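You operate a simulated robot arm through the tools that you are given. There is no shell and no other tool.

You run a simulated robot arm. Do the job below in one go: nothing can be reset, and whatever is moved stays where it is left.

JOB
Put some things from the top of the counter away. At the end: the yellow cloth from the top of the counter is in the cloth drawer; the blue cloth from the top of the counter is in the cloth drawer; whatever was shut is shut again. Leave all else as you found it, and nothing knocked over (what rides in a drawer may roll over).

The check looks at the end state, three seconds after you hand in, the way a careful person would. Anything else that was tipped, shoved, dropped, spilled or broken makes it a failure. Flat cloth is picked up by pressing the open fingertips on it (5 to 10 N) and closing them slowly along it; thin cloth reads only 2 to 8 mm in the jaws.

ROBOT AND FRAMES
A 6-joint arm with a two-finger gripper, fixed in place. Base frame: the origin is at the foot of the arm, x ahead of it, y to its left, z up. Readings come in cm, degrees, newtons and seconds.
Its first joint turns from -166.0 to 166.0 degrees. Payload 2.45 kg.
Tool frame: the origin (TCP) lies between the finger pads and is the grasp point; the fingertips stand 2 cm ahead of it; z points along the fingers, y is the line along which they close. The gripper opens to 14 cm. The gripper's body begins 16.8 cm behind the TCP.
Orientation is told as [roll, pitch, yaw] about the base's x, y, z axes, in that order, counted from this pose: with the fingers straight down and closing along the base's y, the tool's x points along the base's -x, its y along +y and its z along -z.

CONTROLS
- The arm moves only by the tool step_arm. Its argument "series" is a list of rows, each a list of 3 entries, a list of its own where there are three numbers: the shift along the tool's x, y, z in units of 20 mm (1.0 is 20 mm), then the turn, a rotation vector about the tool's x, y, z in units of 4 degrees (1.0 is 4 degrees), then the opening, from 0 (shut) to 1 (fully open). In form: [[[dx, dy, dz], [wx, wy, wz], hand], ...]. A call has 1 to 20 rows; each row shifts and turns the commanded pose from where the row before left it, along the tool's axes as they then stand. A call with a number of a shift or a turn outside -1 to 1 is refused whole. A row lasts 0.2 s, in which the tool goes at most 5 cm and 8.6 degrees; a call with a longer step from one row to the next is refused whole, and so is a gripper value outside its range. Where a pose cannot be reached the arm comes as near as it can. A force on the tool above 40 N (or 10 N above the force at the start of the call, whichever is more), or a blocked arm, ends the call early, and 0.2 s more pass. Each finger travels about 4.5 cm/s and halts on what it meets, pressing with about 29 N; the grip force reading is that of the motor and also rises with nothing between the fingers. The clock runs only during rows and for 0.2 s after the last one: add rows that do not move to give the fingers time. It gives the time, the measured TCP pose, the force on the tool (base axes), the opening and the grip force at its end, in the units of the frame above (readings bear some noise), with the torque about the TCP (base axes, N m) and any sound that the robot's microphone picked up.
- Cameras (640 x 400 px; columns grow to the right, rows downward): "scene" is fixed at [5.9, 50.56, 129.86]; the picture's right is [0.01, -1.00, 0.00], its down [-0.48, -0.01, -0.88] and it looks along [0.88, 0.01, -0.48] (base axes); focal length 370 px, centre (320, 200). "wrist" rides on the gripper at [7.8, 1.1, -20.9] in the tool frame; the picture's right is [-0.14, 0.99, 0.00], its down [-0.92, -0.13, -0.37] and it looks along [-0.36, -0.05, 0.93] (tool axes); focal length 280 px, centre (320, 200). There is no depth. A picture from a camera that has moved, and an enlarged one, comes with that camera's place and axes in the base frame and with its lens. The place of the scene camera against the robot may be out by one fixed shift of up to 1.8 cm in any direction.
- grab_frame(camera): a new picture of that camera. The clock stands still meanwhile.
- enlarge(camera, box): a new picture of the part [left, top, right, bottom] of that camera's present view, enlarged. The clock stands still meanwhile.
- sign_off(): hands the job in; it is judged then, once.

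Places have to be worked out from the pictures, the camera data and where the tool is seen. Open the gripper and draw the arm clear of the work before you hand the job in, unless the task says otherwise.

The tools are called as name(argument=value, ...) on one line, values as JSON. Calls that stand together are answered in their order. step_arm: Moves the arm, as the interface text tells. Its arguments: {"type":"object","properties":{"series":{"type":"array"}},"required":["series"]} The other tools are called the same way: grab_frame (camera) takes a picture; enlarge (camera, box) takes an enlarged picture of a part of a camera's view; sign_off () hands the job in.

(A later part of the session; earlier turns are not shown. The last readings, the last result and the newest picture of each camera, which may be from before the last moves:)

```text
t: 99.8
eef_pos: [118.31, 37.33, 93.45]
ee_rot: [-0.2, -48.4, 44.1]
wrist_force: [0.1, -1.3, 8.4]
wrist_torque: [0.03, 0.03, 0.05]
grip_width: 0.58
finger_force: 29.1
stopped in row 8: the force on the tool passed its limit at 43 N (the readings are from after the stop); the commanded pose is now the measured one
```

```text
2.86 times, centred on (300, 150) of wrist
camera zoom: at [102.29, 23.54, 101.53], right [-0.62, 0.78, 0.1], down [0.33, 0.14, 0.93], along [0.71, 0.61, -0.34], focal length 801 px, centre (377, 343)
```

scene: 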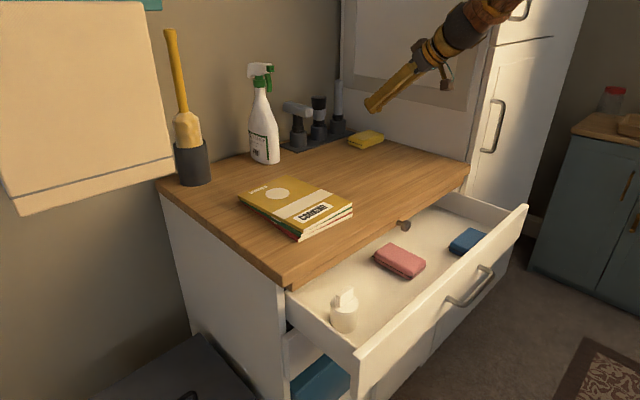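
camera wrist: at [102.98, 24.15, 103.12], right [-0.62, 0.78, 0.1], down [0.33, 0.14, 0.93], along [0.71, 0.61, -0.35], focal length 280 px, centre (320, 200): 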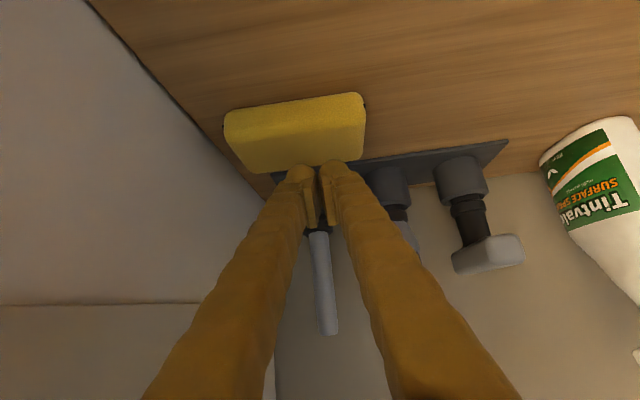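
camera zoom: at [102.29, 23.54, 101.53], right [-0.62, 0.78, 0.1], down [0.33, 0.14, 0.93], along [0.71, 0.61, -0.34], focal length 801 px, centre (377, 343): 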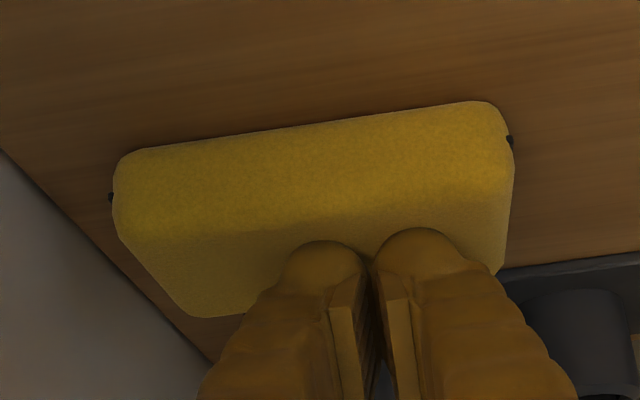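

The tips rest on the top with ~8 N, ideal for sliding. I'll drag it left (toward the bottle side) 2 cm slowly.

step_arm(series=[[[0, 0.1, 0], [0, 0, 0], 0], [[0, 0.1, 0], [0, 0, 0], 0], [[0, 0.1, 0], [0, 0, 0], 0], [[0, 0.1, 0], [0, 0, 0], 0], [[0, 0.1, 0], [0, 0, 0], 0], [[0, 0.1, 0], [0, 0, 0], 0], [[0, 0.1, 0], [0, 0, 0], 0], [[0, 0.1, 0], [0, 0, 0], 0], [[0, 0.1, 0], [0, 0, 0], 0], [[0, 0.1, 0], [0, 0, 0], 0]])

enlarge(camera="wrist", box=[200, 80, 400, 220])

```text
t: 102.0
eef_pos: [116.91, 38.7, 93.39]
ee_rot: [-0.1, -48.4, 44.1]
wrist_force: [8.3, -8.2, 25.5]
wrist_torque: [-0.23, -0.17, -0.01]
grip_width: 0.59
finger_force: 29.1
```

```text
2.86 times, centred on (300, 150) of wrist
camera zoom: at [100.87, 24.98, 101.49], right [-0.62, 0.78, 0.1], down [0.33, 0.14, 0.93], along [0.71, 0.61, -0.34], focal length 801 px, centre (377, 343)
```

zoom: 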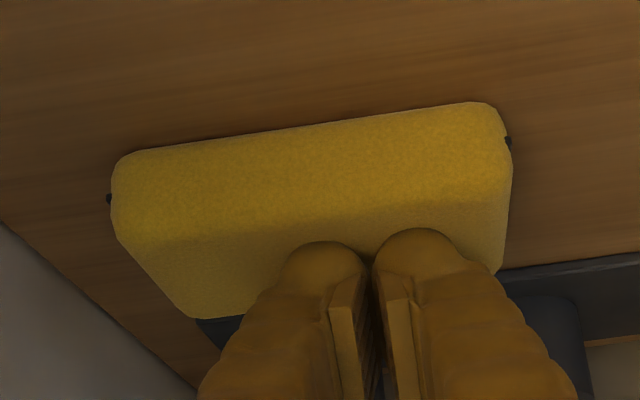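

The block slides along with the tips. I'll continue dragging it left and toward the robot.

step_arm(series=[[[0.1, 0.1, -0.112], [0, 0, 0], 0], [[0.1, 0.1, -0.112], [0, 0, 0], 0], [[0.1, 0.1, -0.112], [0, 0, 0], 0], [[0.1, 0.1, -0.112], [0, 0, 0], 0], [[0.1, 0.1, -0.112], [0, 0, 0], 0], [[0.1, 0.1, -0.112], [0, 0, 0], 0], [[0.1, 0.1, -0.112], [0, 0, 0], 0], [[0.1, 0.1, -0.112], [0, 0, 0], 0], [[0.1, 0.1, -0.112], [0, 0, 0], 0], [[0.1, 0.1, -0.112], [0, 0, 0], 0], [[0.1, 0.1, -0.112], [0, 0, 0], 0], [[0.1, 0.1, -0.112], [0, 0, 0], 0], [[0.1, 0.1, -0.112], [0, 0, 0], 0], [[0.1, 0.1, -0.112], [0, 0, 0], 0], [[0.1, 0.1, -0.112], [0, 0, 0], 0], [[0.1, 0.1, -0.112], [0, 0, 0], 0]])

grab_frame(camera="wrist")

grab_frame(camera="scene")

```text
t: 104.9
eef_pos: [112.14, 37.8, 93.35]
ee_rot: [-0.2, -48.4, 44.1]
wrist_force: [-2.9, -1.5, 8.1]
wrist_torque: [-0.04, 0.08, 0.04]
grip_width: 0.6
finger_force: 28.8
stopped in row 14: the force on the tool passed its limit at 42 N (the readings are from after the stop); the commanded pose is now the measured one
```

```text
taken
camera wrist: at [96.21, 24.09, 101.52], right [-0.62, 0.78, 0.1], down [0.33, 0.14, 0.93], along [0.71, 0.61, -0.34], focal length 280 px, centre (320, 200)
```

wrist: 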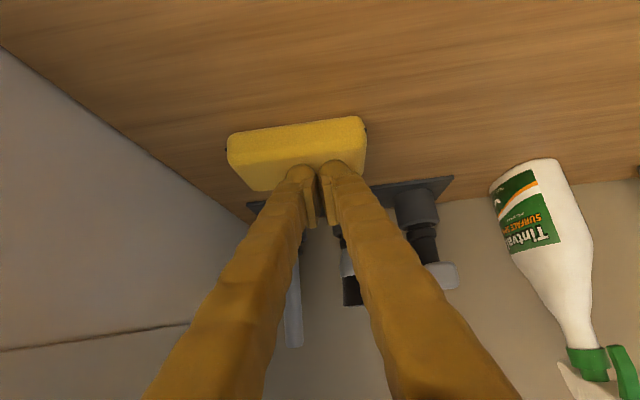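

```text
taken
```

scene: 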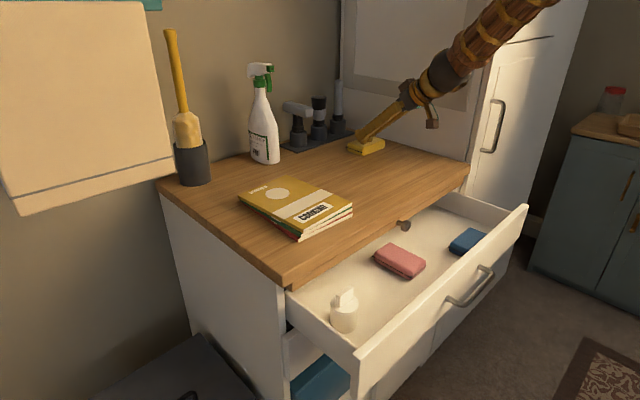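

Dragging works well. I'll pull it a bit further toward the robot in two stretches, easing the pressure slightly.

step_arm(series=[[[0.097, 0.03, -0.116], [0, 0, 0], 0], [[0.097, 0.03, -0.116], [0, 0, 0], 0], [[0.097, 0.03, -0.116], [0, 0, 0], 0], [[0.097, 0.03, -0.116], [0, 0, 0], 0], [[0.097, 0.03, -0.116], [0, 0, 0], 0], [[0.097, 0.03, -0.116], [0, 0, 0], 0], [[0.097, 0.03, -0.116], [0, 0, 0], 0], [[0.097, 0.03, -0.116], [0, 0, 0], 0], [[0.097, 0.03, -0.116], [0, 0, 0], 0], [[0.097, 0.03, -0.116], [0, 0, 0], 0], [[0.097, 0.03, -0.116], [0, 0, 0], 0], [[0.097, 0.03, -0.116], [0, 0, 0], 0]])

step_arm(series=[[[0.1, 0.03, -0.112], [0, 0, 0], 0], [[0.1, 0.03, -0.112], [0, 0, 0], 0], [[0.1, 0.03, -0.112], [0, 0, 0], 0], [[0.1, 0.03, -0.112], [0, 0, 0], 0], [[0.1, 0.03, -0.112], [0, 0, 0], 0], [[0.1, 0.03, -0.112], [0, 0, 0], 0], [[0.1, 0.03, -0.112], [0, 0, 0], 0], [[0.1, 0.03, -0.112], [0, 0, 0], 0], [[0.1, 0.03, -0.112], [0, 0, 0], 0], [[0.1, 0.03, -0.112], [0, 0, 0], 0]])

grab_frame(camera="wrist")

```text
t: 107.5
eef_pos: [109.13, 35.83, 93.51]
ee_rot: [-0.1, -48.3, 44.1]
wrist_force: [2.3, 1.1, 3.7]
wrist_torque: [0.05, -0.05, 0.0]
grip_width: 0.59
finger_force: 29.3
```

```text
t: 109.7
eef_pos: [106.53, 34.28, 93.38]
ee_rot: [-0.2, -48.3, 44.3]
wrist_force: [2.8, 2.9, 6.2]
wrist_torque: [0.04, 0.02, -0.03]
grip_width: 0.61
finger_force: 28.5
```

```text
taken
camera wrist: at [90.6, 20.53, 101.55], right [-0.62, 0.78, 0.1], down [0.33, 0.14, 0.93], along [0.71, 0.61, -0.34], focal length 280 px, centre (320, 200)
```

wrist: 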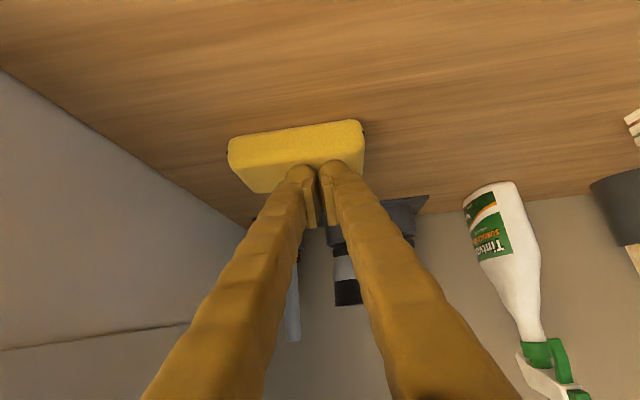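

Yellow is now around n≈100 with good clearance on all sides. I'll lift off, reduce the tilt to ~32°, open fully, and look.

step_arm(series=[[[-0.745, 0, -0.667], [0, 0, 0], 0], [[-0.745, 0, -0.667], [0, 0, 0], 0], [[-0.745, 0, -0.667], [0, 0, 0], 0], [[-0.745, 0, -0.667], [0, 0, 0], 0], [[-0.745, 0, -0.667], [0, 0, 0], 0.2], [[0, 0, 0], [0, 1, 0], 0.5], [[0, 0, 0], [0, 1, 0], 0.8], [[0, 0, 0], [0, 1, 0], 1], [[0, 0, 0], [0, 1, 0], 1], [[0, 0, 0], [0, 0, 0], 1], [[0, 0, 0], [0, 0, 0], 1]])

grab_frame(camera="wrist")

grab_frame(camera="scene")

```text
t: 112.1
eef_pos: [106.49, 34.23, 103.41]
ee_rot: [-0.1, -32.5, 44.1]
wrist_force: [0.7, -0.6, 0.1]
wrist_torque: [-0.03, 0.01, 0.04]
grip_width: 13.76
finger_force: 0.1
```

```text
taken
camera wrist: at [92.69, 22.58, 116.99], right [-0.6, 0.79, 0.07], down [0.51, 0.31, 0.8], along [0.62, 0.52, -0.59], focal length 280 px, centre (320, 200)
```

wrist: 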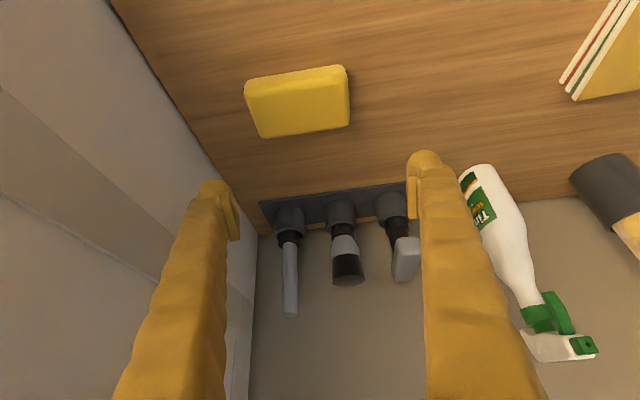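

```text
taken
```

scene: 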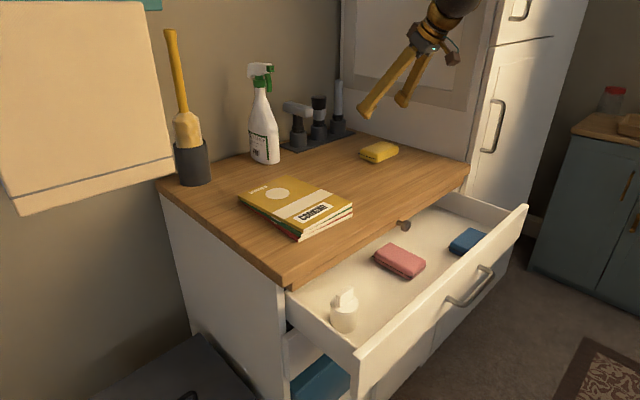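

Yellow is now at ≈(108.5,34.1), axis ≈135.5°. I'll trim the yaw, shift 1.5 cm right, and descend to z≈95 astride it.

step_arm(series=[[[0, 0, 0], [-0.19, 0, -0.295], 1], [[0.317, -0.128, 0.628], [0, 0, 0], 1], [[0.317, -0.128, 0.628], [0, 0, 0], 1], [[0.317, -0.128, 0.628], [0, 0, 0], 1], [[0.317, -0.128, 0.628], [0, 0, 0], 1], [[0.317, -0.128, 0.628], [0, 0, 0], 1], [[0.317, -0.128, 0.628], [0, 0, 0], 1], [[0, 0, 0], [0, 0, 0], 1]])

enlarge(camera="wrist", box=[200, 80, 440, 240])

enlarge(camera="scene", box=[300, 60, 480, 200])

```text
t: 113.9
eef_pos: [108.25, 33.91, 94.83]
ee_rot: [-0.2, -32.5, 45.5]
wrist_force: [-0.4, -0.6, 0.0]
wrist_torque: [0.02, 0.01, 0.02]
grip_width: 13.99
finger_force: 0.0
```

```text
2.50 times, centred on (320, 160) of wrist
camera zoom: at [94.76, 21.84, 108.47], right [-0.62, 0.78, 0.07], down [0.5, 0.32, 0.8], along [0.6, 0.54, -0.59], focal length 701 px, centre (320, 300)
```

zoom: 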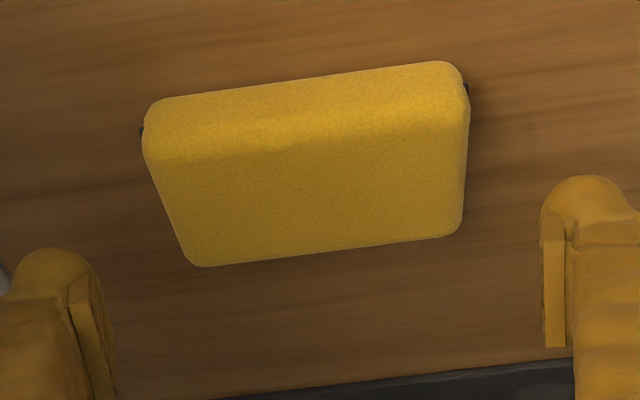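

```text
2.86 times, centred on (390, 130) of scene
camera zoom: at [5.9, 50.56, 129.86], right [0.01, -1.0, 0.0], down [-0.48, -0.01, -0.88], along [0.88, 0.01, -0.48], focal length 1057 px, centre (120, 400)
```

zoom: 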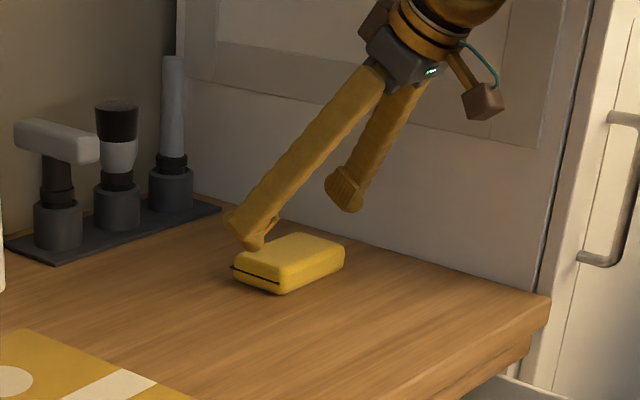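

The geometry matches the successful blue grasp. Descending to z≈90.1.

step_arm(series=[[[0.168, 0, 0.357], [0, 0, 0], 1], [[0.168, 0, 0.357], [0, 0, 0], 1], [[0.168, 0, 0.357], [0, 0, 0], 1], [[0.168, 0, 0.357], [0, 0, 0], 1], [[0.168, 0, 0.357], [0, 0, 0], 1], [[0.168, 0, 0.357], [0, 0, 0], 1], [[0, 0, 0], [0, 0, 0], 1]])

enlarge(camera="wrist", box=[200, 80, 440, 240])

```text
t: 115.5
eef_pos: [108.58, 34.06, 90.25]
ee_rot: [-0.1, -32.4, 45.6]
wrist_force: [0.0, -0.8, -0.4]
wrist_torque: [-0.01, 0.01, 0.02]
grip_width: 14.02
finger_force: 0.1
```

```text
2.50 times, centred on (320, 160) of wrist
camera zoom: at [95.15, 22.1, 103.83], right [-0.62, 0.78, 0.07], down [0.5, 0.32, 0.8], along [0.6, 0.54, -0.59], focal length 701 px, centre (320, 300)
```

zoom: 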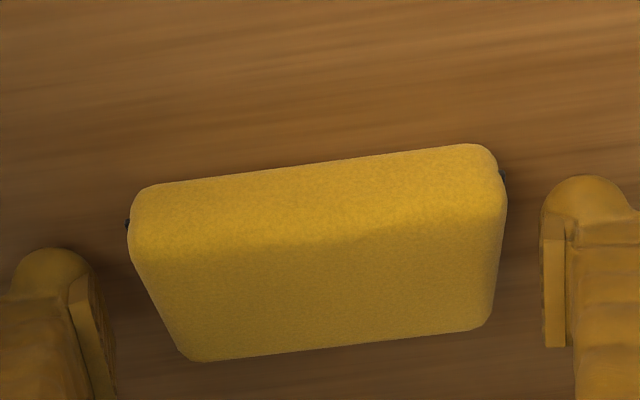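

Well straddled. I'll drop 3 mm more and close slowly on the block's ends.

step_arm(series=[[[0.04, 0, 0.063], [0, 0, 0], 1], [[0.04, 0, 0.063], [0, 0, 0], 1], [[0, 0, 0], [0, 0, 0], 0.95], [[0, 0, 0], [0, 0, 0], 0.9], [[0, 0, 0], [0, 0, 0], 0.85], [[0, 0, 0], [0, 0, 0], 0.8], [[0, 0, 0], [0, 0, 0], 0.74], [[0, 0, 0], [0, 0, 0], 0.68], [[0, 0, 0], [0, 0, 0], 0.62], [[0, 0, 0], [0, 0, 0], 0.56], [[0, 0, 0], [0, 0, 0], 0.5], [[0, 0, 0], [0, 0, 0], 0.5], [[0, 0, 0], [0, 0, 0], 0.5]])

enlarge(camera="wrist", box=[200, 80, 440, 240])

```text
t: 118.3
eef_pos: [108.64, 34.19, 90.02]
ee_rot: [-0.1, -32.4, 45.5]
wrist_force: [0.2, -0.2, 4.5]
wrist_torque: [-0.08, 0.07, -0.02]
grip_width: 11.86
finger_force: 28.8
```

```text
2.50 times, centred on (320, 160) of wrist
camera zoom: at [95.16, 22.22, 103.59], right [-0.62, 0.78, 0.07], down [0.5, 0.32, 0.8], along [0.6, 0.54, -0.59], focal length 701 px, centre (320, 300)
```

zoom: 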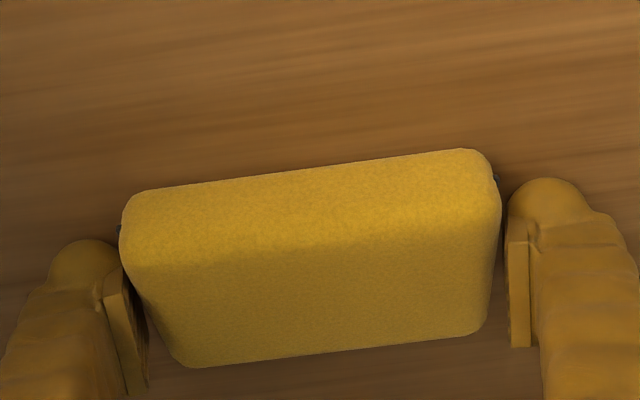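

Gripped at 11.9 cm with 29 N. Lifting slowly.

step_arm(series=[[[-0.134, 0, -0.211], [0, 0, 0], 0.5], [[-0.134, 0, -0.211], [0, 0, 0], 0.5], [[-0.134, 0, -0.211], [0, 0, 0], 0.5], [[-0.134, 0, -0.211], [0, 0, 0], 0.5], [[-0.134, 0, -0.211], [0, 0, 0], 0.5], [[-0.134, 0, -0.211], [0, 0, 0], 0.5], [[-0.134, 0, -0.211], [0, 0, 0], 0.5], [[-0.134, 0, -0.211], [0, 0, 0], 0.5], [[-0.4, 0, -0.63], [0, 0, 0], 0.5], [[-0.4, 0, -0.63], [0, 0, 0], 0.5], [[-0.4, 0, -0.63], [0, 0, 0], 0.5], [[-0.4, 0, -0.63], [0, 0, 0], 0.5], [[-0.4, 0, -0.63], [0, 0, 0], 0.5], [[-0.4, 0, -0.63], [0, 0, 0], 0.5], [[0, 0, 0], [0, 0, 0], 0.5]])

grab_frame(camera="wrist")

grab_frame(camera="scene")

```text
t: 121.5
eef_pos: [108.65, 34.23, 103.04]
ee_rot: [-0.1, -32.5, 45.5]
wrist_force: [-0.4, 0.2, -0.7]
wrist_torque: [0.0, 0.0, 0.01]
grip_width: 11.82
finger_force: 29.1
```

```text
taken
camera wrist: at [95.14, 22.26, 116.53], right [-0.62, 0.78, 0.07], down [0.5, 0.32, 0.8], along [0.6, 0.54, -0.59], focal length 280 px, centre (320, 200)
```

wrist: 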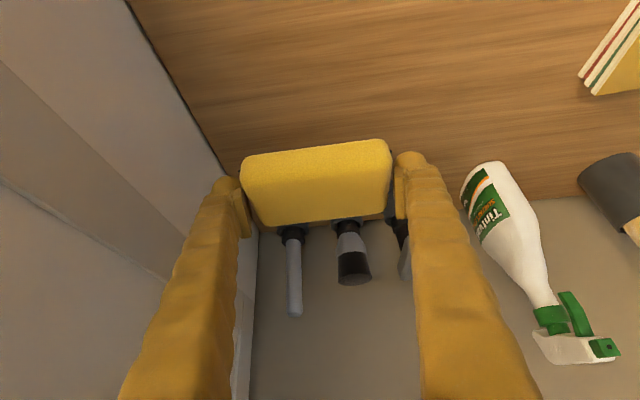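

```text
taken
```

scene: 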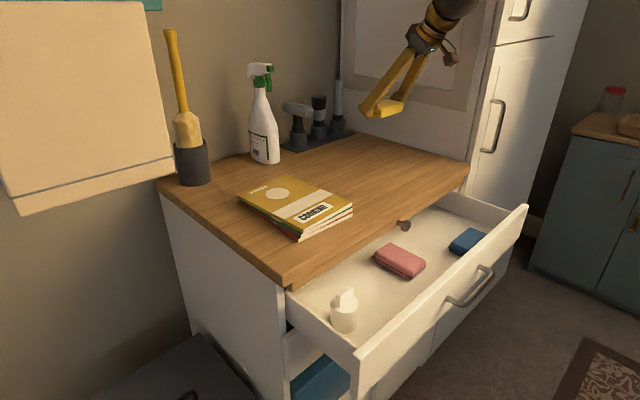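

Yellow is held firmly. Moving it back above the drawer, behind where blue lies (target TCP ≈(87.4,17.3)), keeping the tilt so it stays level.

step_arm(series=[[[0.757, 0.11, -0.483], [0, 0, 0], 0.5], [[0.757, 0.11, -0.483], [0, 0, 0], 0.5], [[0.757, 0.11, -0.483], [0, 0, 0], 0.5], [[0.757, 0.11, -0.483], [0, 0, 0], 0.5], [[0.757, 0.11, -0.483], [0, 0, 0], 0.5], [[0.757, 0.11, -0.483], [0, 0, 0], 0.5], [[0.757, 0.11, -0.483], [0, 0, 0], 0.5], [[0.757, 0.11, -0.483], [0, 0, 0], 0.5], [[0.757, 0.11, -0.483], [0, 0, 0], 0.5], [[0.757, 0.11, -0.483], [0, 0, 0], 0.5], [[0.757, 0.11, -0.483], [0, 0, 0], 0.5], [[0.757, 0.11, -0.483], [0, 0, 0], 0.5], [[0.757, 0.11, -0.483], [0, 0, 0], 0.5], [[0.757, 0.11, -0.483], [0, 0, 0], 0.5], [[0.757, 0.11, -0.483], [0, 0, 0], 0.5], [[0, 0, 0], [0, 0, 0], 0.5]])

grab_frame(camera="wrist")

grab_frame(camera="scene")

```text
t: 124.9
eef_pos: [87.35, 17.64, 102.99]
ee_rot: [-0.1, -32.4, 45.4]
wrist_force: [-0.5, 0.3, 0.1]
wrist_torque: [0.01, -0.01, 0.0]
grip_width: 11.77
finger_force: 29.0
```

```text
taken
camera wrist: at [73.86, 5.49, 116.57], right [-0.62, 0.78, 0.07], down [0.5, 0.32, 0.8], along [0.6, 0.54, -0.59], focal length 280 px, centre (320, 200)
```

wrist: 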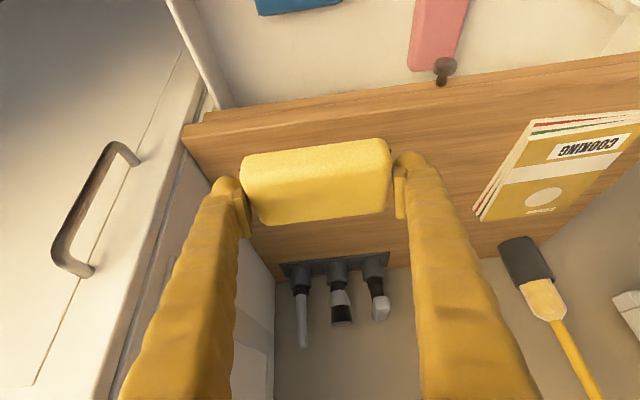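

```text
taken
```

scene: 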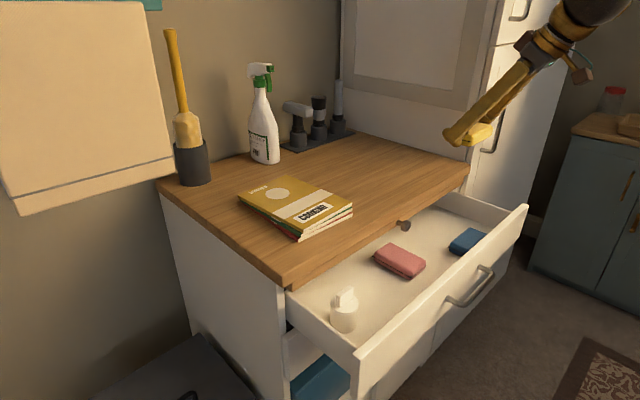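

The slab's front edge is at n≈77.5, so I'll back out 1.6 cm to clear it, then descend to z≈82 before the final placement.

step_arm(series=[[[0.675, 0, -0.43], [0, 0, 0], 0.5], [[0.513, 0, 0.805], [0, 0, 0], 0.5], [[0.513, 0, 0.805], [0, 0, 0], 0.5], [[0.513, 0, 0.805], [0, 0, 0], 0.5], [[0.513, 0, 0.805], [0, 0, 0], 0.5], [[0.513, 0, 0.805], [0, 0, 0], 0.5], [[0.513, 0, 0.805], [0, 0, 0], 0.5], [[0.513, 0, 0.805], [0, 0, 0], 0.5], [[0.4, 0, 0.628], [0, 0, 0], 0.5], [[0.3, 0, 0.471], [0, 0, 0], 0.5], [[0, 0, 0], [0, 0, 0], 0.5]])

grab_frame(camera="wrist")

enlarge(camera="scene", box=[370, 130, 530, 270])

```text
t: 127.3
eef_pos: [86.2, 16.36, 87.01]
ee_rot: [0.0, -32.4, 45.6]
wrist_force: [-0.4, 0.1, -0.7]
wrist_torque: [0.03, -0.02, 0.0]
grip_width: 11.76
finger_force: 28.9
```

```text
taken
camera wrist: at [72.78, 4.29, 100.57], right [-0.62, 0.78, 0.07], down [0.5, 0.32, 0.8], along [0.6, 0.54, -0.59], focal length 280 px, centre (320, 200)
```

wrist: 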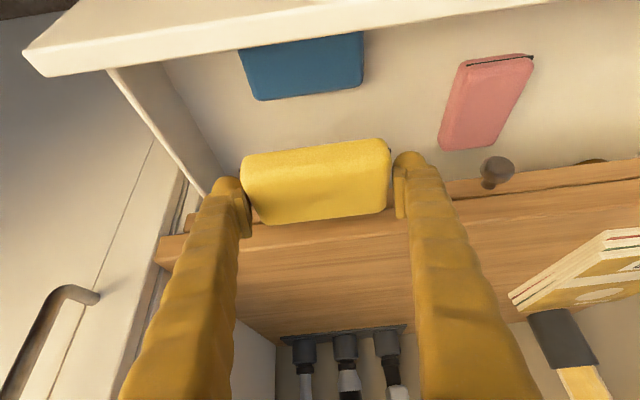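

```text
2.86 times, centred on (450, 200) of scene
camera zoom: at [5.9, 50.56, 129.86], right [0.01, -1.0, 0.0], down [-0.48, -0.01, -0.88], along [0.88, 0.01, -0.48], focal length 1057 px, centre (-51, 200)
```

zoom: 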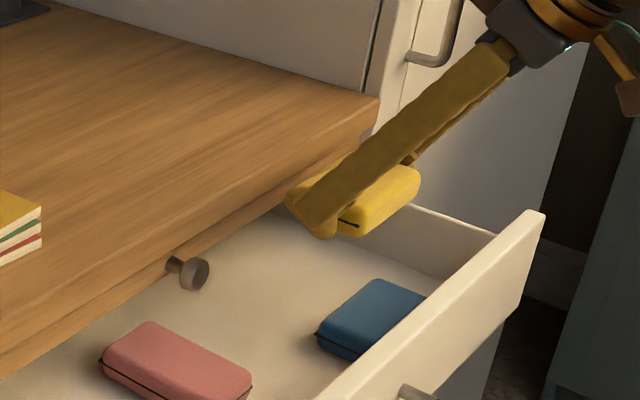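

Everything is clear: blue lies in front, yellow is just ahead of the slab edge, walls have margin. Lowering to 82, then diagonally inward and down to ~77.5.

step_arm(series=[[[0.2685, 0, 0.4215], [0, 0, 0], 0.5], [[0.2685, 0, 0.4215], [0, 0, 0], 0.5], [[0.2685, 0, 0.4215], [0, 0, 0], 0.5], [[0.2685, 0, 0.4215], [0, 0, 0], 0.5], [[0.2685, 0, 0.4215], [0, 0, 0], 0.5], [[0.0415, 0, 0.27], [0, 0, 0], 0.5], [[0.0415, 0, 0.27], [0, 0, 0], 0.5], [[0.0415, 0, 0.27], [0, 0, 0], 0.5], [[0.0415, 0, 0.27], [0, 0, 0], 0.5], [[0.0415, 0, 0.27], [0, 0, 0], 0.5], [[0.0415, 0, 0.27], [0, 0, 0], 0.5], [[0.0415, 0, 0.27], [0, 0, 0], 0.5], [[0, 0, 0], [0, 0, 0], 0.5]])

grab_frame(camera="wrist")

enlarge(camera="scene", box=[370, 130, 530, 270])

```text
t: 130.1
eef_pos: [87.41, 17.27, 78.71]
ee_rot: [-0.2, -32.3, 45.5]
wrist_force: [-0.6, 0.2, -0.9]
wrist_torque: [0.03, 0.01, -0.02]
grip_width: 11.71
finger_force: 29.0
```

```text
taken
camera wrist: at [73.9, 5.24, 92.21], right [-0.62, 0.78, 0.07], down [0.5, 0.32, 0.8], along [0.6, 0.54, -0.59], focal length 280 px, centre (320, 200)
```

wrist: 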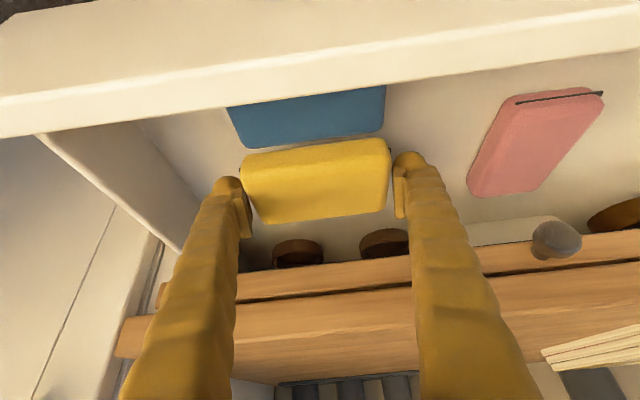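

```text
2.86 times, centred on (450, 200) of scene
camera zoom: at [5.9, 50.56, 129.86], right [0.01, -1.0, 0.0], down [-0.48, -0.01, -0.88], along [0.88, 0.01, -0.48], focal length 1057 px, centre (-51, 200)
```

zoom: 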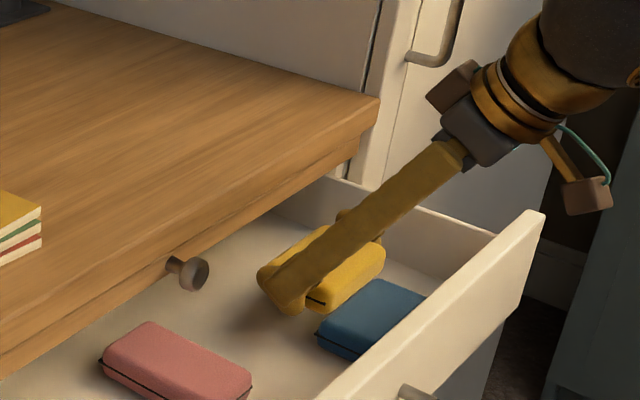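

Placement is good; other items sit much deeper in the drawer. Lowering to floor contact in 2 mm steps.

step_arm(series=[[[0.0537, 0, 0.0843], [0, 0, 0], 0.5], [[0.0537, 0, 0.0843], [0, 0, 0], 0.5], [[0.0537, 0, 0.0843], [0, 0, 0], 0.5], [[0.0537, 0, 0.0843], [0, 0, 0], 0.5], [[0.0537, 0, 0.0843], [0, 0, 0], 0.5], [[0.0537, 0, 0.0843], [0, 0, 0], 0.5], [[0, 0, 0], [0, 0, 0], 0.5]])

```text
t: 131.0
eef_pos: [87.43, 17.23, 78.38]
ee_rot: [-0.2, -32.7, 45.6]
wrist_force: [-1.9, 3.2, 12.7]
wrist_torque: [-0.09, 0.5, -0.1]
grip_width: 11.69
finger_force: 28.9
stopped in row 4: the force on the tool passed its limit at 45 N (the readings are from after the stop); the commanded pose is now the measured one
```

Contact came ~1 cm earlier than expected; checking what it rests on.

enlarge(camera="scene", box=[420, 190, 500, 260])

enlarge(camera="wrist", box=[200, 70, 440, 270])

```text
5.71 times, centred on (460, 225) of scene
camera zoom: at [5.9, 50.56, 129.86], right [0.01, -1.0, 0.0], down [-0.48, -0.01, -0.88], along [0.88, 0.01, -0.48], focal length 2115 px, centre (-480, 57)
```

zoom: 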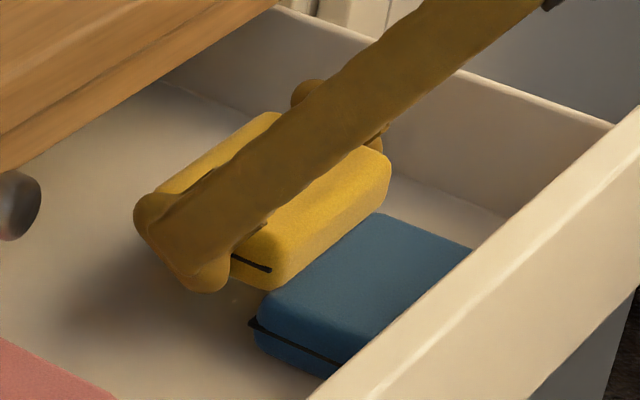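

```text
2.00 times, centred on (320, 170) of wrist
camera zoom: at [73.94, 5.26, 91.84], right [-0.62, 0.78, 0.07], down [0.49, 0.32, 0.81], along [0.6, 0.54, -0.59], focal length 561 px, centre (320, 260)
```

zoom: 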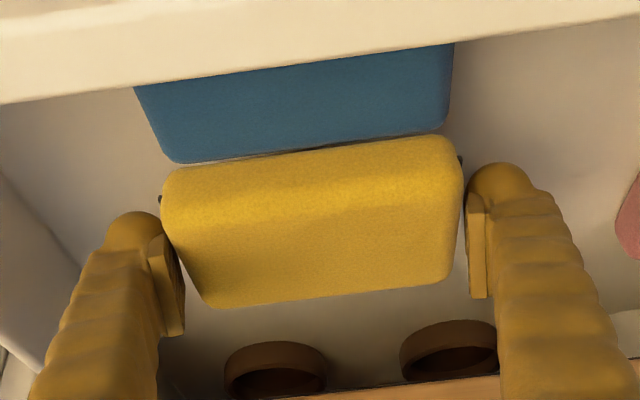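

Its near edge is on blue's rounded edge. I'll lift 5 mm, go 1.2 cm further in, and lower again.

step_arm(series=[[[-0.134, 0, -0.211], [0, 0, 0], 0.5], [[-0.25, 0, 0.16], [0, 0, 0], 0.5], [[-0.25, 0, 0.16], [0, 0, 0], 0.5], [[0.08, 0, 0.126], [0, 0, 0], 0.5], [[0.08, 0, 0.126], [0, 0, 0], 0.5], [[0.08, 0, 0.126], [0, 0, 0], 0.5], [[0.0537, 0, 0.0843], [0, 0, 0], 0.5], [[0.0537, 0, 0.0843], [0, 0, 0], 0.5], [[0.0537, 0, 0.0843], [0, 0, 0], 0.5], [[0, 0, 0], [0, 0, 0], 0.5]])

enlarge(camera="wrist", box=[200, 70, 440, 270])

```text
t: 133.2
eef_pos: [88.18, 18.13, 77.16]
ee_rot: [-0.2, -32.6, 45.6]
wrist_force: [0.8, 0.1, -0.6]
wrist_torque: [-0.02, -0.01, 0.01]
grip_width: 11.66
finger_force: 29.4
```

```text
2.00 times, centred on (320, 170) of wrist
camera zoom: at [74.71, 6.15, 90.73], right [-0.62, 0.78, 0.07], down [0.49, 0.32, 0.81], along [0.6, 0.54, -0.59], focal length 561 px, centre (320, 260)
```

zoom: 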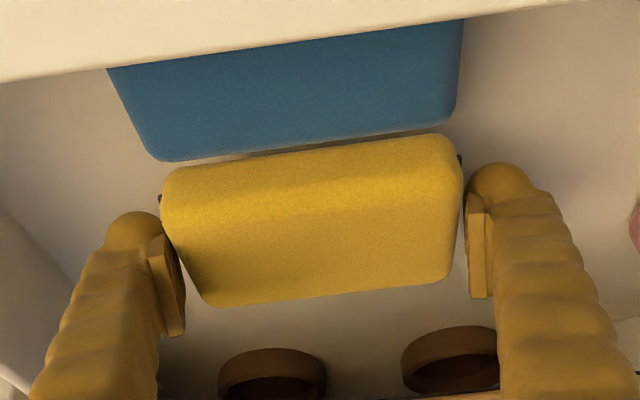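

Past the earlier contact height now with no force. Lowering a little more to touch the floor.

step_arm(series=[[[0.04, 0, 0.063], [0, 0, 0], 0.5], [[0.04, 0, 0.063], [0, 0, 0], 0.5], [[0.04, 0, 0.063], [0, 0, 0], 0.5], [[0.04, 0, 0.063], [0, 0, 0], 0.5], [[0.04, 0, 0.063], [0, 0, 0], 0.5], [[0.04, 0, 0.063], [0, 0, 0], 0.5], [[0, 0, 0], [0, 0, 0], 0.5]])

```text
t: 134.8
eef_pos: [88.07, 18.0, 76.22]
ee_rot: [-0.4, -32.5, 45.5]
wrist_force: [0.7, -0.6, -0.8]
wrist_torque: [0.01, 0.0, 0.01]
grip_width: 11.65
finger_force: 29.0
```

Still free; continuing down slowly.

step_arm(series=[[[0.04, 0, 0.063], [0, 0, 0], 0.5], [[0.04, 0, 0.063], [0, 0, 0], 0.5], [[0.04, 0, 0.063], [0, 0, 0], 0.5], [[0.04, 0, 0.063], [0, 0, 0], 0.5], [[0.04, 0, 0.063], [0, 0, 0], 0.5], [[0.04, 0, 0.063], [0, 0, 0], 0.5], [[0, 0, 0], [0, 0, 0], 0.5]])

enlarge(camera="scene", box=[420, 190, 500, 260])

```text
t: 136.4
eef_pos: [88.21, 18.04, 75.44]
ee_rot: [-0.2, -32.5, 45.5]
wrist_force: [-2.0, 1.7, 10.7]
wrist_torque: [0.02, 0.18, -0.04]
grip_width: 11.63
finger_force: 29.3
```

```text
5.71 times, centred on (460, 225) of scene
camera zoom: at [5.9, 50.56, 129.86], right [0.01, -1.0, 0.0], down [-0.48, -0.01, -0.88], along [0.88, 0.01, -0.48], focal length 2115 px, centre (-480, 57)
```

zoom: 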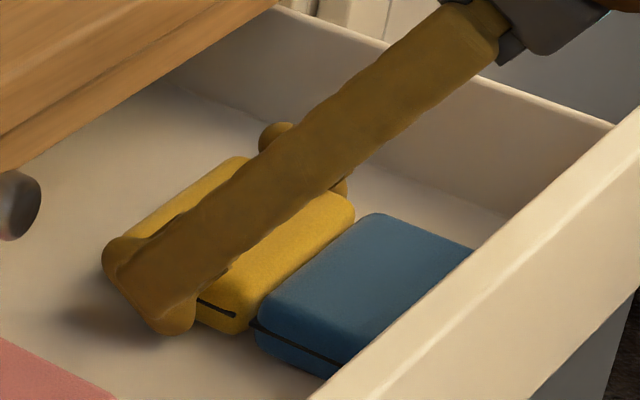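

Yellow is resting on the drawer floor next to blue. Releasing, then retreating back along the tool axis and up.

step_arm(series=[[[0, 0, 0], [0, 0, 0], 0.87], [[0, 0, 0], [0, 0, 0], 0.91], [[0, 0, 0], [0, 0, 0], 0.95], [[0, 0, 0], [0, 0, 0], 0.95], [[0, 0, 0], [0, 0, 0], 0.95], [[0, 0, -0.3], [0, 0, 0], 0.95], [[0, 0, -0.5], [0, 0, 0], 0.95], [[0, 0, -0.5], [0, 0, 0], 0.95], [[0, 0, -0.5], [0, 0, 0], 0.95], [[0, 0, -0.5], [0, 0, 0], 0.95], [[-0.2, 0, -0.8], [0, 0, 0], 0.95], [[-0.4, 0, -0.8], [0, 0, 0], 0.95], [[-0.4, 0, -0.8], [0, 0, 0], 0.95], [[-0.4, 0, -0.8], [0, 0, 0], 0.95], [[-0.4, 0, -0.8], [0, 0, 0], 0.95], [[-0.4, 0, -0.8], [0, 0, 0], 0.95], [[-0.4, 0, -0.8], [0, 0, 0], 0.95], [[-0.4, 0, -0.8], [0, 0, 0], 0.95], [[0, 0, 0], [0, 0, 0], 0.95]])

grab_frame(camera="wrist")

grab_frame(camera="scene")

```text
t: 140.4
eef_pos: [85.14, 15.1, 93.51]
ee_rot: [-0.2, -32.7, 45.6]
wrist_force: [0.2, 0.3, -0.1]
wrist_torque: [0.01, 0.0, 0.01]
grip_width: 13.33
finger_force: 0.1
```

```text
taken
camera wrist: at [71.65, 3.02, 106.96], right [-0.62, 0.78, 0.07], down [0.49, 0.32, 0.81], along [0.6, 0.54, -0.59], focal length 280 px, centre (320, 200)
```

wrist: 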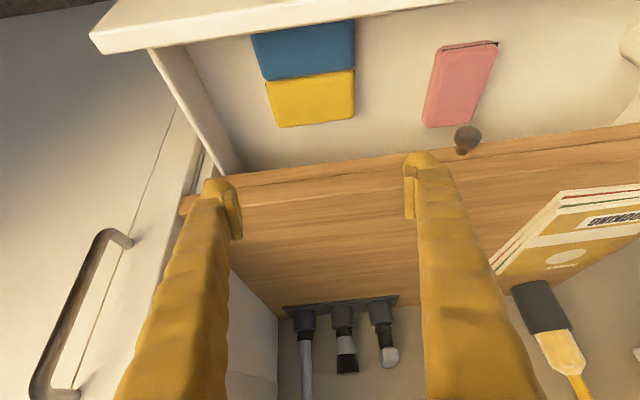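

```text
taken
```

scene: 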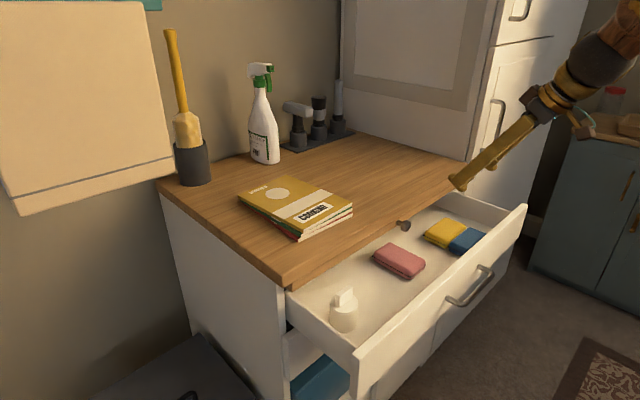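

Both cloths lie side by side in the drawer. To close it, I'll shut the fingers, back off in front of the drawer panel to the right of its handle (u≈43), and lower to panel height.

step_arm(series=[[[0.777, 0.383, -0.5], [0, 0, 0], 0.7], [[0.777, 0.383, -0.5], [0, 0, 0], 0.5], [[0.777, 0.383, -0.5], [0, 0, 0], 0.3], [[0.777, 0.383, -0.5], [0, 0, 0], 0.1], [[0.777, 0.383, -0.5], [0, 0, 0], 0], [[0.777, 0.383, -0.5], [0, 0, 0], 0], [[0.777, 0.383, -0.5], [0, 0, 0], 0], [[0.777, 0.383, -0.5], [0, 0, 0], 0], [[0.777, 0.383, -0.5], [0, 0, 0], 0], [[0, 0, 0], [0, 0, 0], 0]])

grab_frame(camera="wrist")

```text
t: 142.6
eef_pos: [68.48, 8.08, 93.52]
ee_rot: [-0.3, -32.6, 45.5]
wrist_force: [-1.2, 0.0, -0.9]
wrist_torque: [0.0, 0.01, -0.01]
grip_width: 0.0
finger_force: 28.8
```

```text
taken
camera wrist: at [55.04, -3.93, 107.0], right [-0.62, 0.78, 0.07], down [0.49, 0.32, 0.81], along [0.6, 0.54, -0.59], focal length 280 px, centre (320, 200)
```

wrist: 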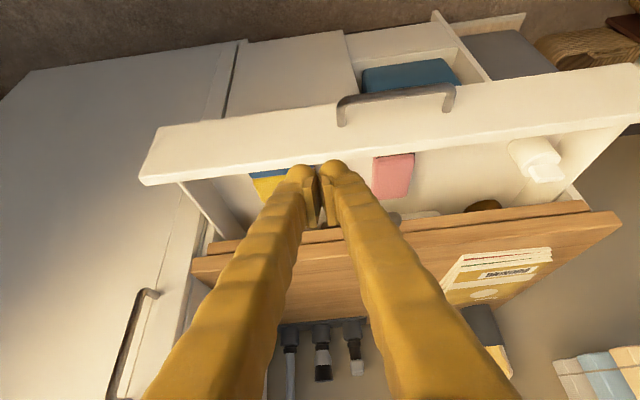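

At u=43, n=54. Descending in front of the panel to z≈80.

step_arm(series=[[[0.45, 0, 0.7], [0, 0, 0], 0], [[0.45, 0, 0.7], [0, 0, 0], 0], [[0.45, 0, 0.7], [0, 0, 0], 0], [[0.45, 0, 0.7], [0, 0, 0], 0], [[0.45, 0, 0.7], [0, 0, 0], 0], [[0.45, 0, 0.7], [0, 0, 0], 0], [[0.45, 0, 0.7], [0, 0, 0], 0], [[0.45, 0, 0.7], [0, 0, 0], 0], [[0, 0, 0], [0, 0, 0], 0]])

grab_frame(camera="wrist")

grab_frame(camera="scene")

```text
t: 144.6
eef_pos: [68.51, 8.05, 80.15]
ee_rot: [-0.2, -32.7, 45.5]
wrist_force: [-0.5, 0.0, 0.8]
wrist_torque: [-0.02, -0.01, 0.04]
grip_width: 0.0
finger_force: 28.5
```

```text
taken
camera wrist: at [55.1, -3.94, 93.58], right [-0.62, 0.78, 0.07], down [0.49, 0.32, 0.81], along [0.6, 0.54, -0.59], focal length 280 px, centre (320, 200)
```

wrist: 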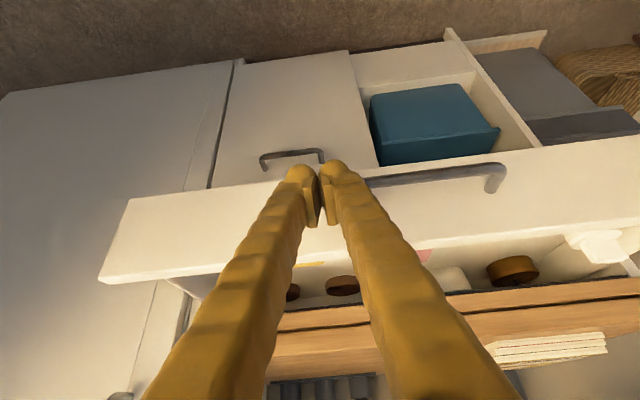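

```text
taken
```

scene: 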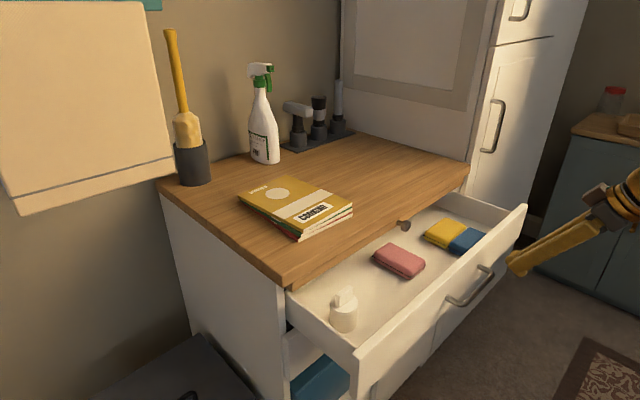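

I'll shift 2 cm right to stay clear of the handle's end, then approach the panel gently.

step_arm(series=[[[0, -1, 0], [0, 0, 0], 0], [[-0.21, 0, 0.135], [0, 0, 0], 0], [[-0.21, 0, 0.135], [0, 0, 0], 0], [[-0.126, 0, 0.081], [0, 0, 0], 0], [[-0.126, 0, 0.081], [0, 0, 0], 0], [[-0.126, 0, 0.081], [0, 0, 0], 0], [[-0.126, 0, 0.081], [0, 0, 0], 0], [[-0.126, 0, 0.081], [0, 0, 0], 0], [[-0.126, 0, 0.081], [0, 0, 0], 0], [[-0.126, 0, 0.081], [0, 0, 0], 0], [[-0.126, 0, 0.081], [0, 0, 0], 0], [[-0.126, 0, 0.081], [0, 0, 0], 0], [[-0.126, 0, 0.081], [0, 0, 0], 0], [[0, 0, 0], [0, 0, 0], 0]])

grab_frame(camera="wrist")

grab_frame(camera="scene")

```text
t: 147.6
eef_pos: [72.95, 9.58, 80.15]
ee_rot: [-0.2, -32.5, 45.5]
wrist_force: [0.4, 0.8, 0.3]
wrist_torque: [0.0, 0.03, 0.01]
grip_width: 0.01
finger_force: 28.5
```

```text
taken
camera wrist: at [59.36, -2.49, 93.62], right [-0.62, 0.78, 0.07], down [0.49, 0.32, 0.81], along [0.6, 0.54, -0.59], focal length 280 px, centre (320, 200)
```

wrist: 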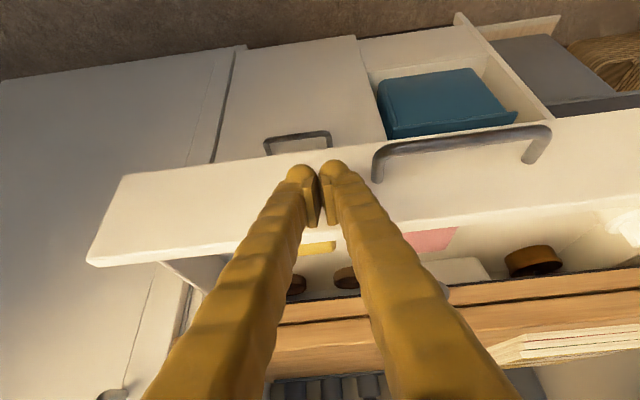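

```text
taken
```

scene: 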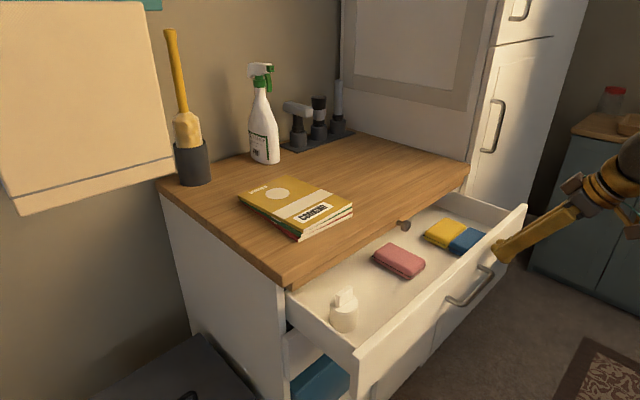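

Near the panel and clear of the handle. Pushing slowly inward now, 6 cm.

step_arm(series=[[[-0.08, 0, 0.05], [0, 0, 0], 0], [[-0.08, 0, 0.05], [0, 0, 0], 0], [[-0.08, 0, 0.05], [0, 0, 0], 0], [[-0.1, 0, 0.064], [0, 0, 0], 0], [[-0.126, 0, 0.081], [0, 0, 0], 0], [[-0.126, 0, 0.081], [0, 0, 0], 0], [[-0.126, 0, 0.081], [0, 0, 0], 0], [[-0.126, 0, 0.081], [0, 0, 0], 0], [[-0.126, 0, 0.081], [0, 0, 0], 0], [[-0.126, 0, 0.081], [0, 0, 0], 0], [[-0.126, 0, 0.081], [0, 0, 0], 0], [[-0.126, 0, 0.081], [0, 0, 0], 0], [[-0.126, 0, 0.081], [0, 0, 0], 0], [[-0.126, 0, 0.081], [0, 0, 0], 0], [[-0.126, 0, 0.081], [0, 0, 0], 0], [[-0.126, 0, 0.081], [0, 0, 0], 0], [[-0.126, 0, 0.081], [0, 0, 0], 0], [[-0.126, 0, 0.081], [0, 0, 0], 0], [[-0.126, 0, 0.081], [0, 0, 0], 0], [[-0.126, 0, 0.081], [0, 0, 0], 0]])

grab_frame(camera="scene")

```text
t: 151.8
eef_pos: [76.64, 13.48, 79.98]
ee_rot: [-0.3, -32.6, 45.5]
wrist_force: [-1.2, 0.1, 0.4]
wrist_torque: [0.0, 0.0, 0.0]
grip_width: 0.0
finger_force: 28.7
```

```text
taken
```

scene: 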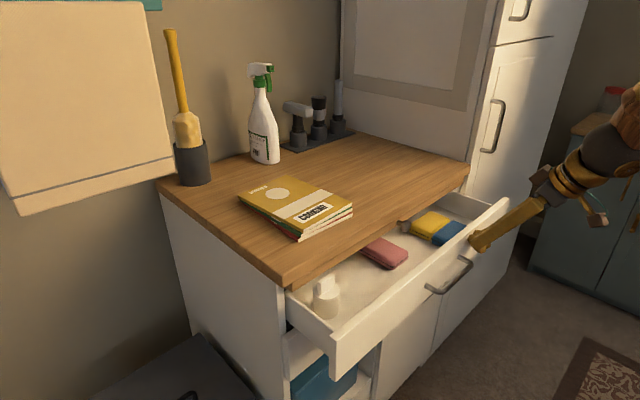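

The drawer moves in smoothly with low force. Continuing to push.

step_arm(series=[[[-0.08, 0, 0.05], [0, 0, 0], 0], [[-0.126, 0, 0.081], [0, 0, 0], 0], [[-0.126, 0, 0.081], [0, 0, 0], 0], [[-0.126, 0, 0.081], [0, 0, 0], 0], [[-0.126, 0, 0.081], [0, 0, 0], 0], [[-0.126, 0, 0.081], [0, 0, 0], 0], [[-0.126, 0, 0.081], [0, 0, 0], 0], [[-0.126, 0, 0.081], [0, 0, 0], 0], [[-0.126, 0, 0.081], [0, 0, 0], 0], [[-0.126, 0, 0.081], [0, 0, 0], 0], [[-0.126, 0, 0.081], [0, 0, 0], 0], [[-0.126, 0, 0.081], [0, 0, 0], 0], [[-0.126, 0, 0.081], [0, 0, 0], 0], [[-0.126, 0, 0.081], [0, 0, 0], 0], [[-0.126, 0, 0.081], [0, 0, 0], 0], [[-0.126, 0, 0.081], [0, 0, 0], 0], [[-0.126, 0, 0.081], [0, 0, 0], 0], [[-0.126, 0, 0.081], [0, 0, 0], 0], [[-0.126, 0, 0.081], [0, 0, 0], 0], [[-0.126, 0, 0.081], [0, 0, 0], 0]])

grab_frame(camera="scene")

grab_frame(camera="wrist")

```text
t: 156.0
eef_pos: [80.75, 17.57, 80.22]
ee_rot: [-0.2, -32.6, 45.5]
wrist_force: [0.1, 0.1, -0.3]
wrist_torque: [0.0, 0.03, 0.03]
grip_width: 0.0
finger_force: 28.5
```

```text
taken
```

scene: 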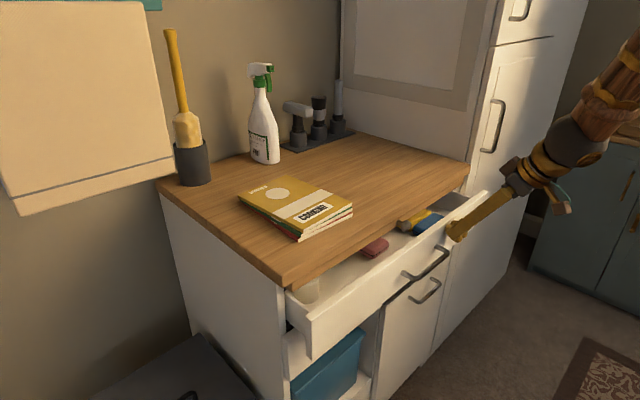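

```text
taken
camera wrist: at [67.28, 5.6, 93.65], right [-0.62, 0.78, 0.07], down [0.49, 0.32, 0.81], along [0.6, 0.54, -0.59], focal length 280 px, centre (320, 200)
```

wrist: 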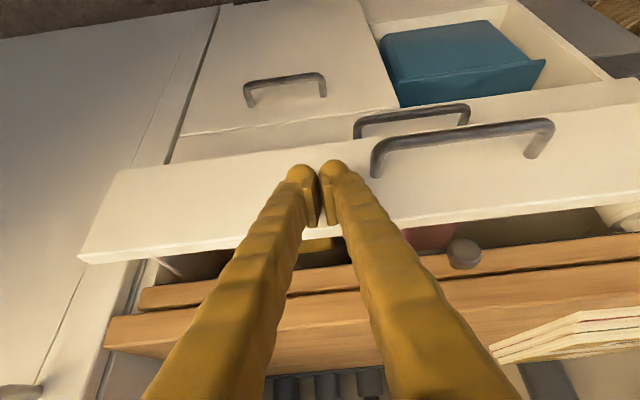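

About 6.5 cm remain; the knob is well clear of the fingers. Pushing on, slowing near the end.

step_arm(series=[[[-0.08, 0, 0.05], [0, 0, 0], 0], [[-0.126, 0, 0.081], [0, 0, 0], 0], [[-0.126, 0, 0.081], [0, 0, 0], 0], [[-0.126, 0, 0.081], [0, 0, 0], 0], [[-0.126, 0, 0.081], [0, 0, 0], 0], [[-0.126, 0, 0.081], [0, 0, 0], 0], [[-0.126, 0, 0.081], [0, 0, 0], 0], [[-0.126, 0, 0.081], [0, 0, 0], 0], [[-0.126, 0, 0.081], [0, 0, 0], 0], [[-0.126, 0, 0.081], [0, 0, 0], 0], [[-0.126, 0, 0.081], [0, 0, 0], 0], [[-0.126, 0, 0.081], [0, 0, 0], 0], [[-0.126, 0, 0.081], [0, 0, 0], 0], [[-0.126, 0, 0.081], [0, 0, 0], 0], [[-0.126, 0, 0.081], [0, 0, 0], 0], [[-0.126, 0, 0.081], [0, 0, 0], 0], [[-0.126, 0, 0.081], [0, 0, 0], 0], [[-0.08, 0, 0.05], [0, 0, 0], 0]])

enlarge(camera="scene", box=[270, 160, 510, 360])

grab_frame(camera="wrist")

```text
t: 159.8
eef_pos: [84.26, 21.26, 80.04]
ee_rot: [-0.2, -32.5, 45.6]
wrist_force: [-0.7, -0.6, 0.2]
wrist_torque: [0.01, 0.03, 0.0]
grip_width: 0.01
finger_force: 29.3
```

```text
2.00 times, centred on (390, 260) of scene
camera zoom: at [5.9, 50.56, 129.86], right [0.01, -1.0, 0.0], down [-0.48, -0.01, -0.88], along [0.88, 0.01, -0.48], focal length 740 px, centre (180, 80)
```

zoom: 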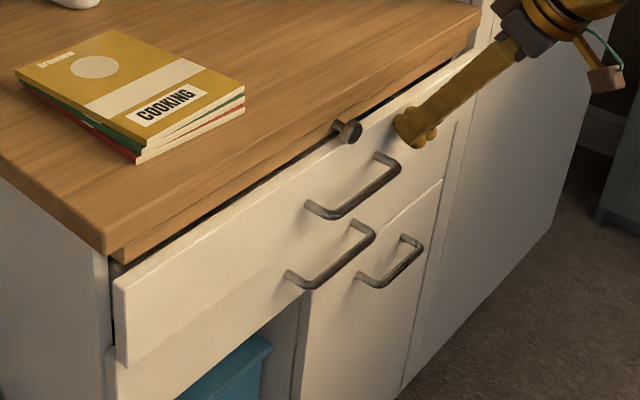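

```text
taken
camera wrist: at [70.85, 9.21, 93.55], right [-0.62, 0.78, 0.07], down [0.49, 0.32, 0.81], along [0.6, 0.54, -0.59], focal length 280 px, centre (320, 200)
```

wrist: 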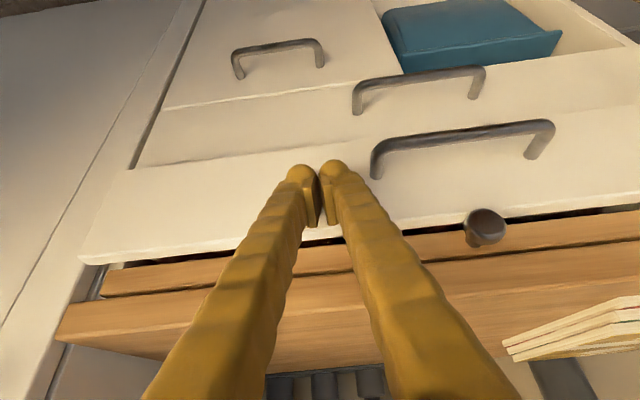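

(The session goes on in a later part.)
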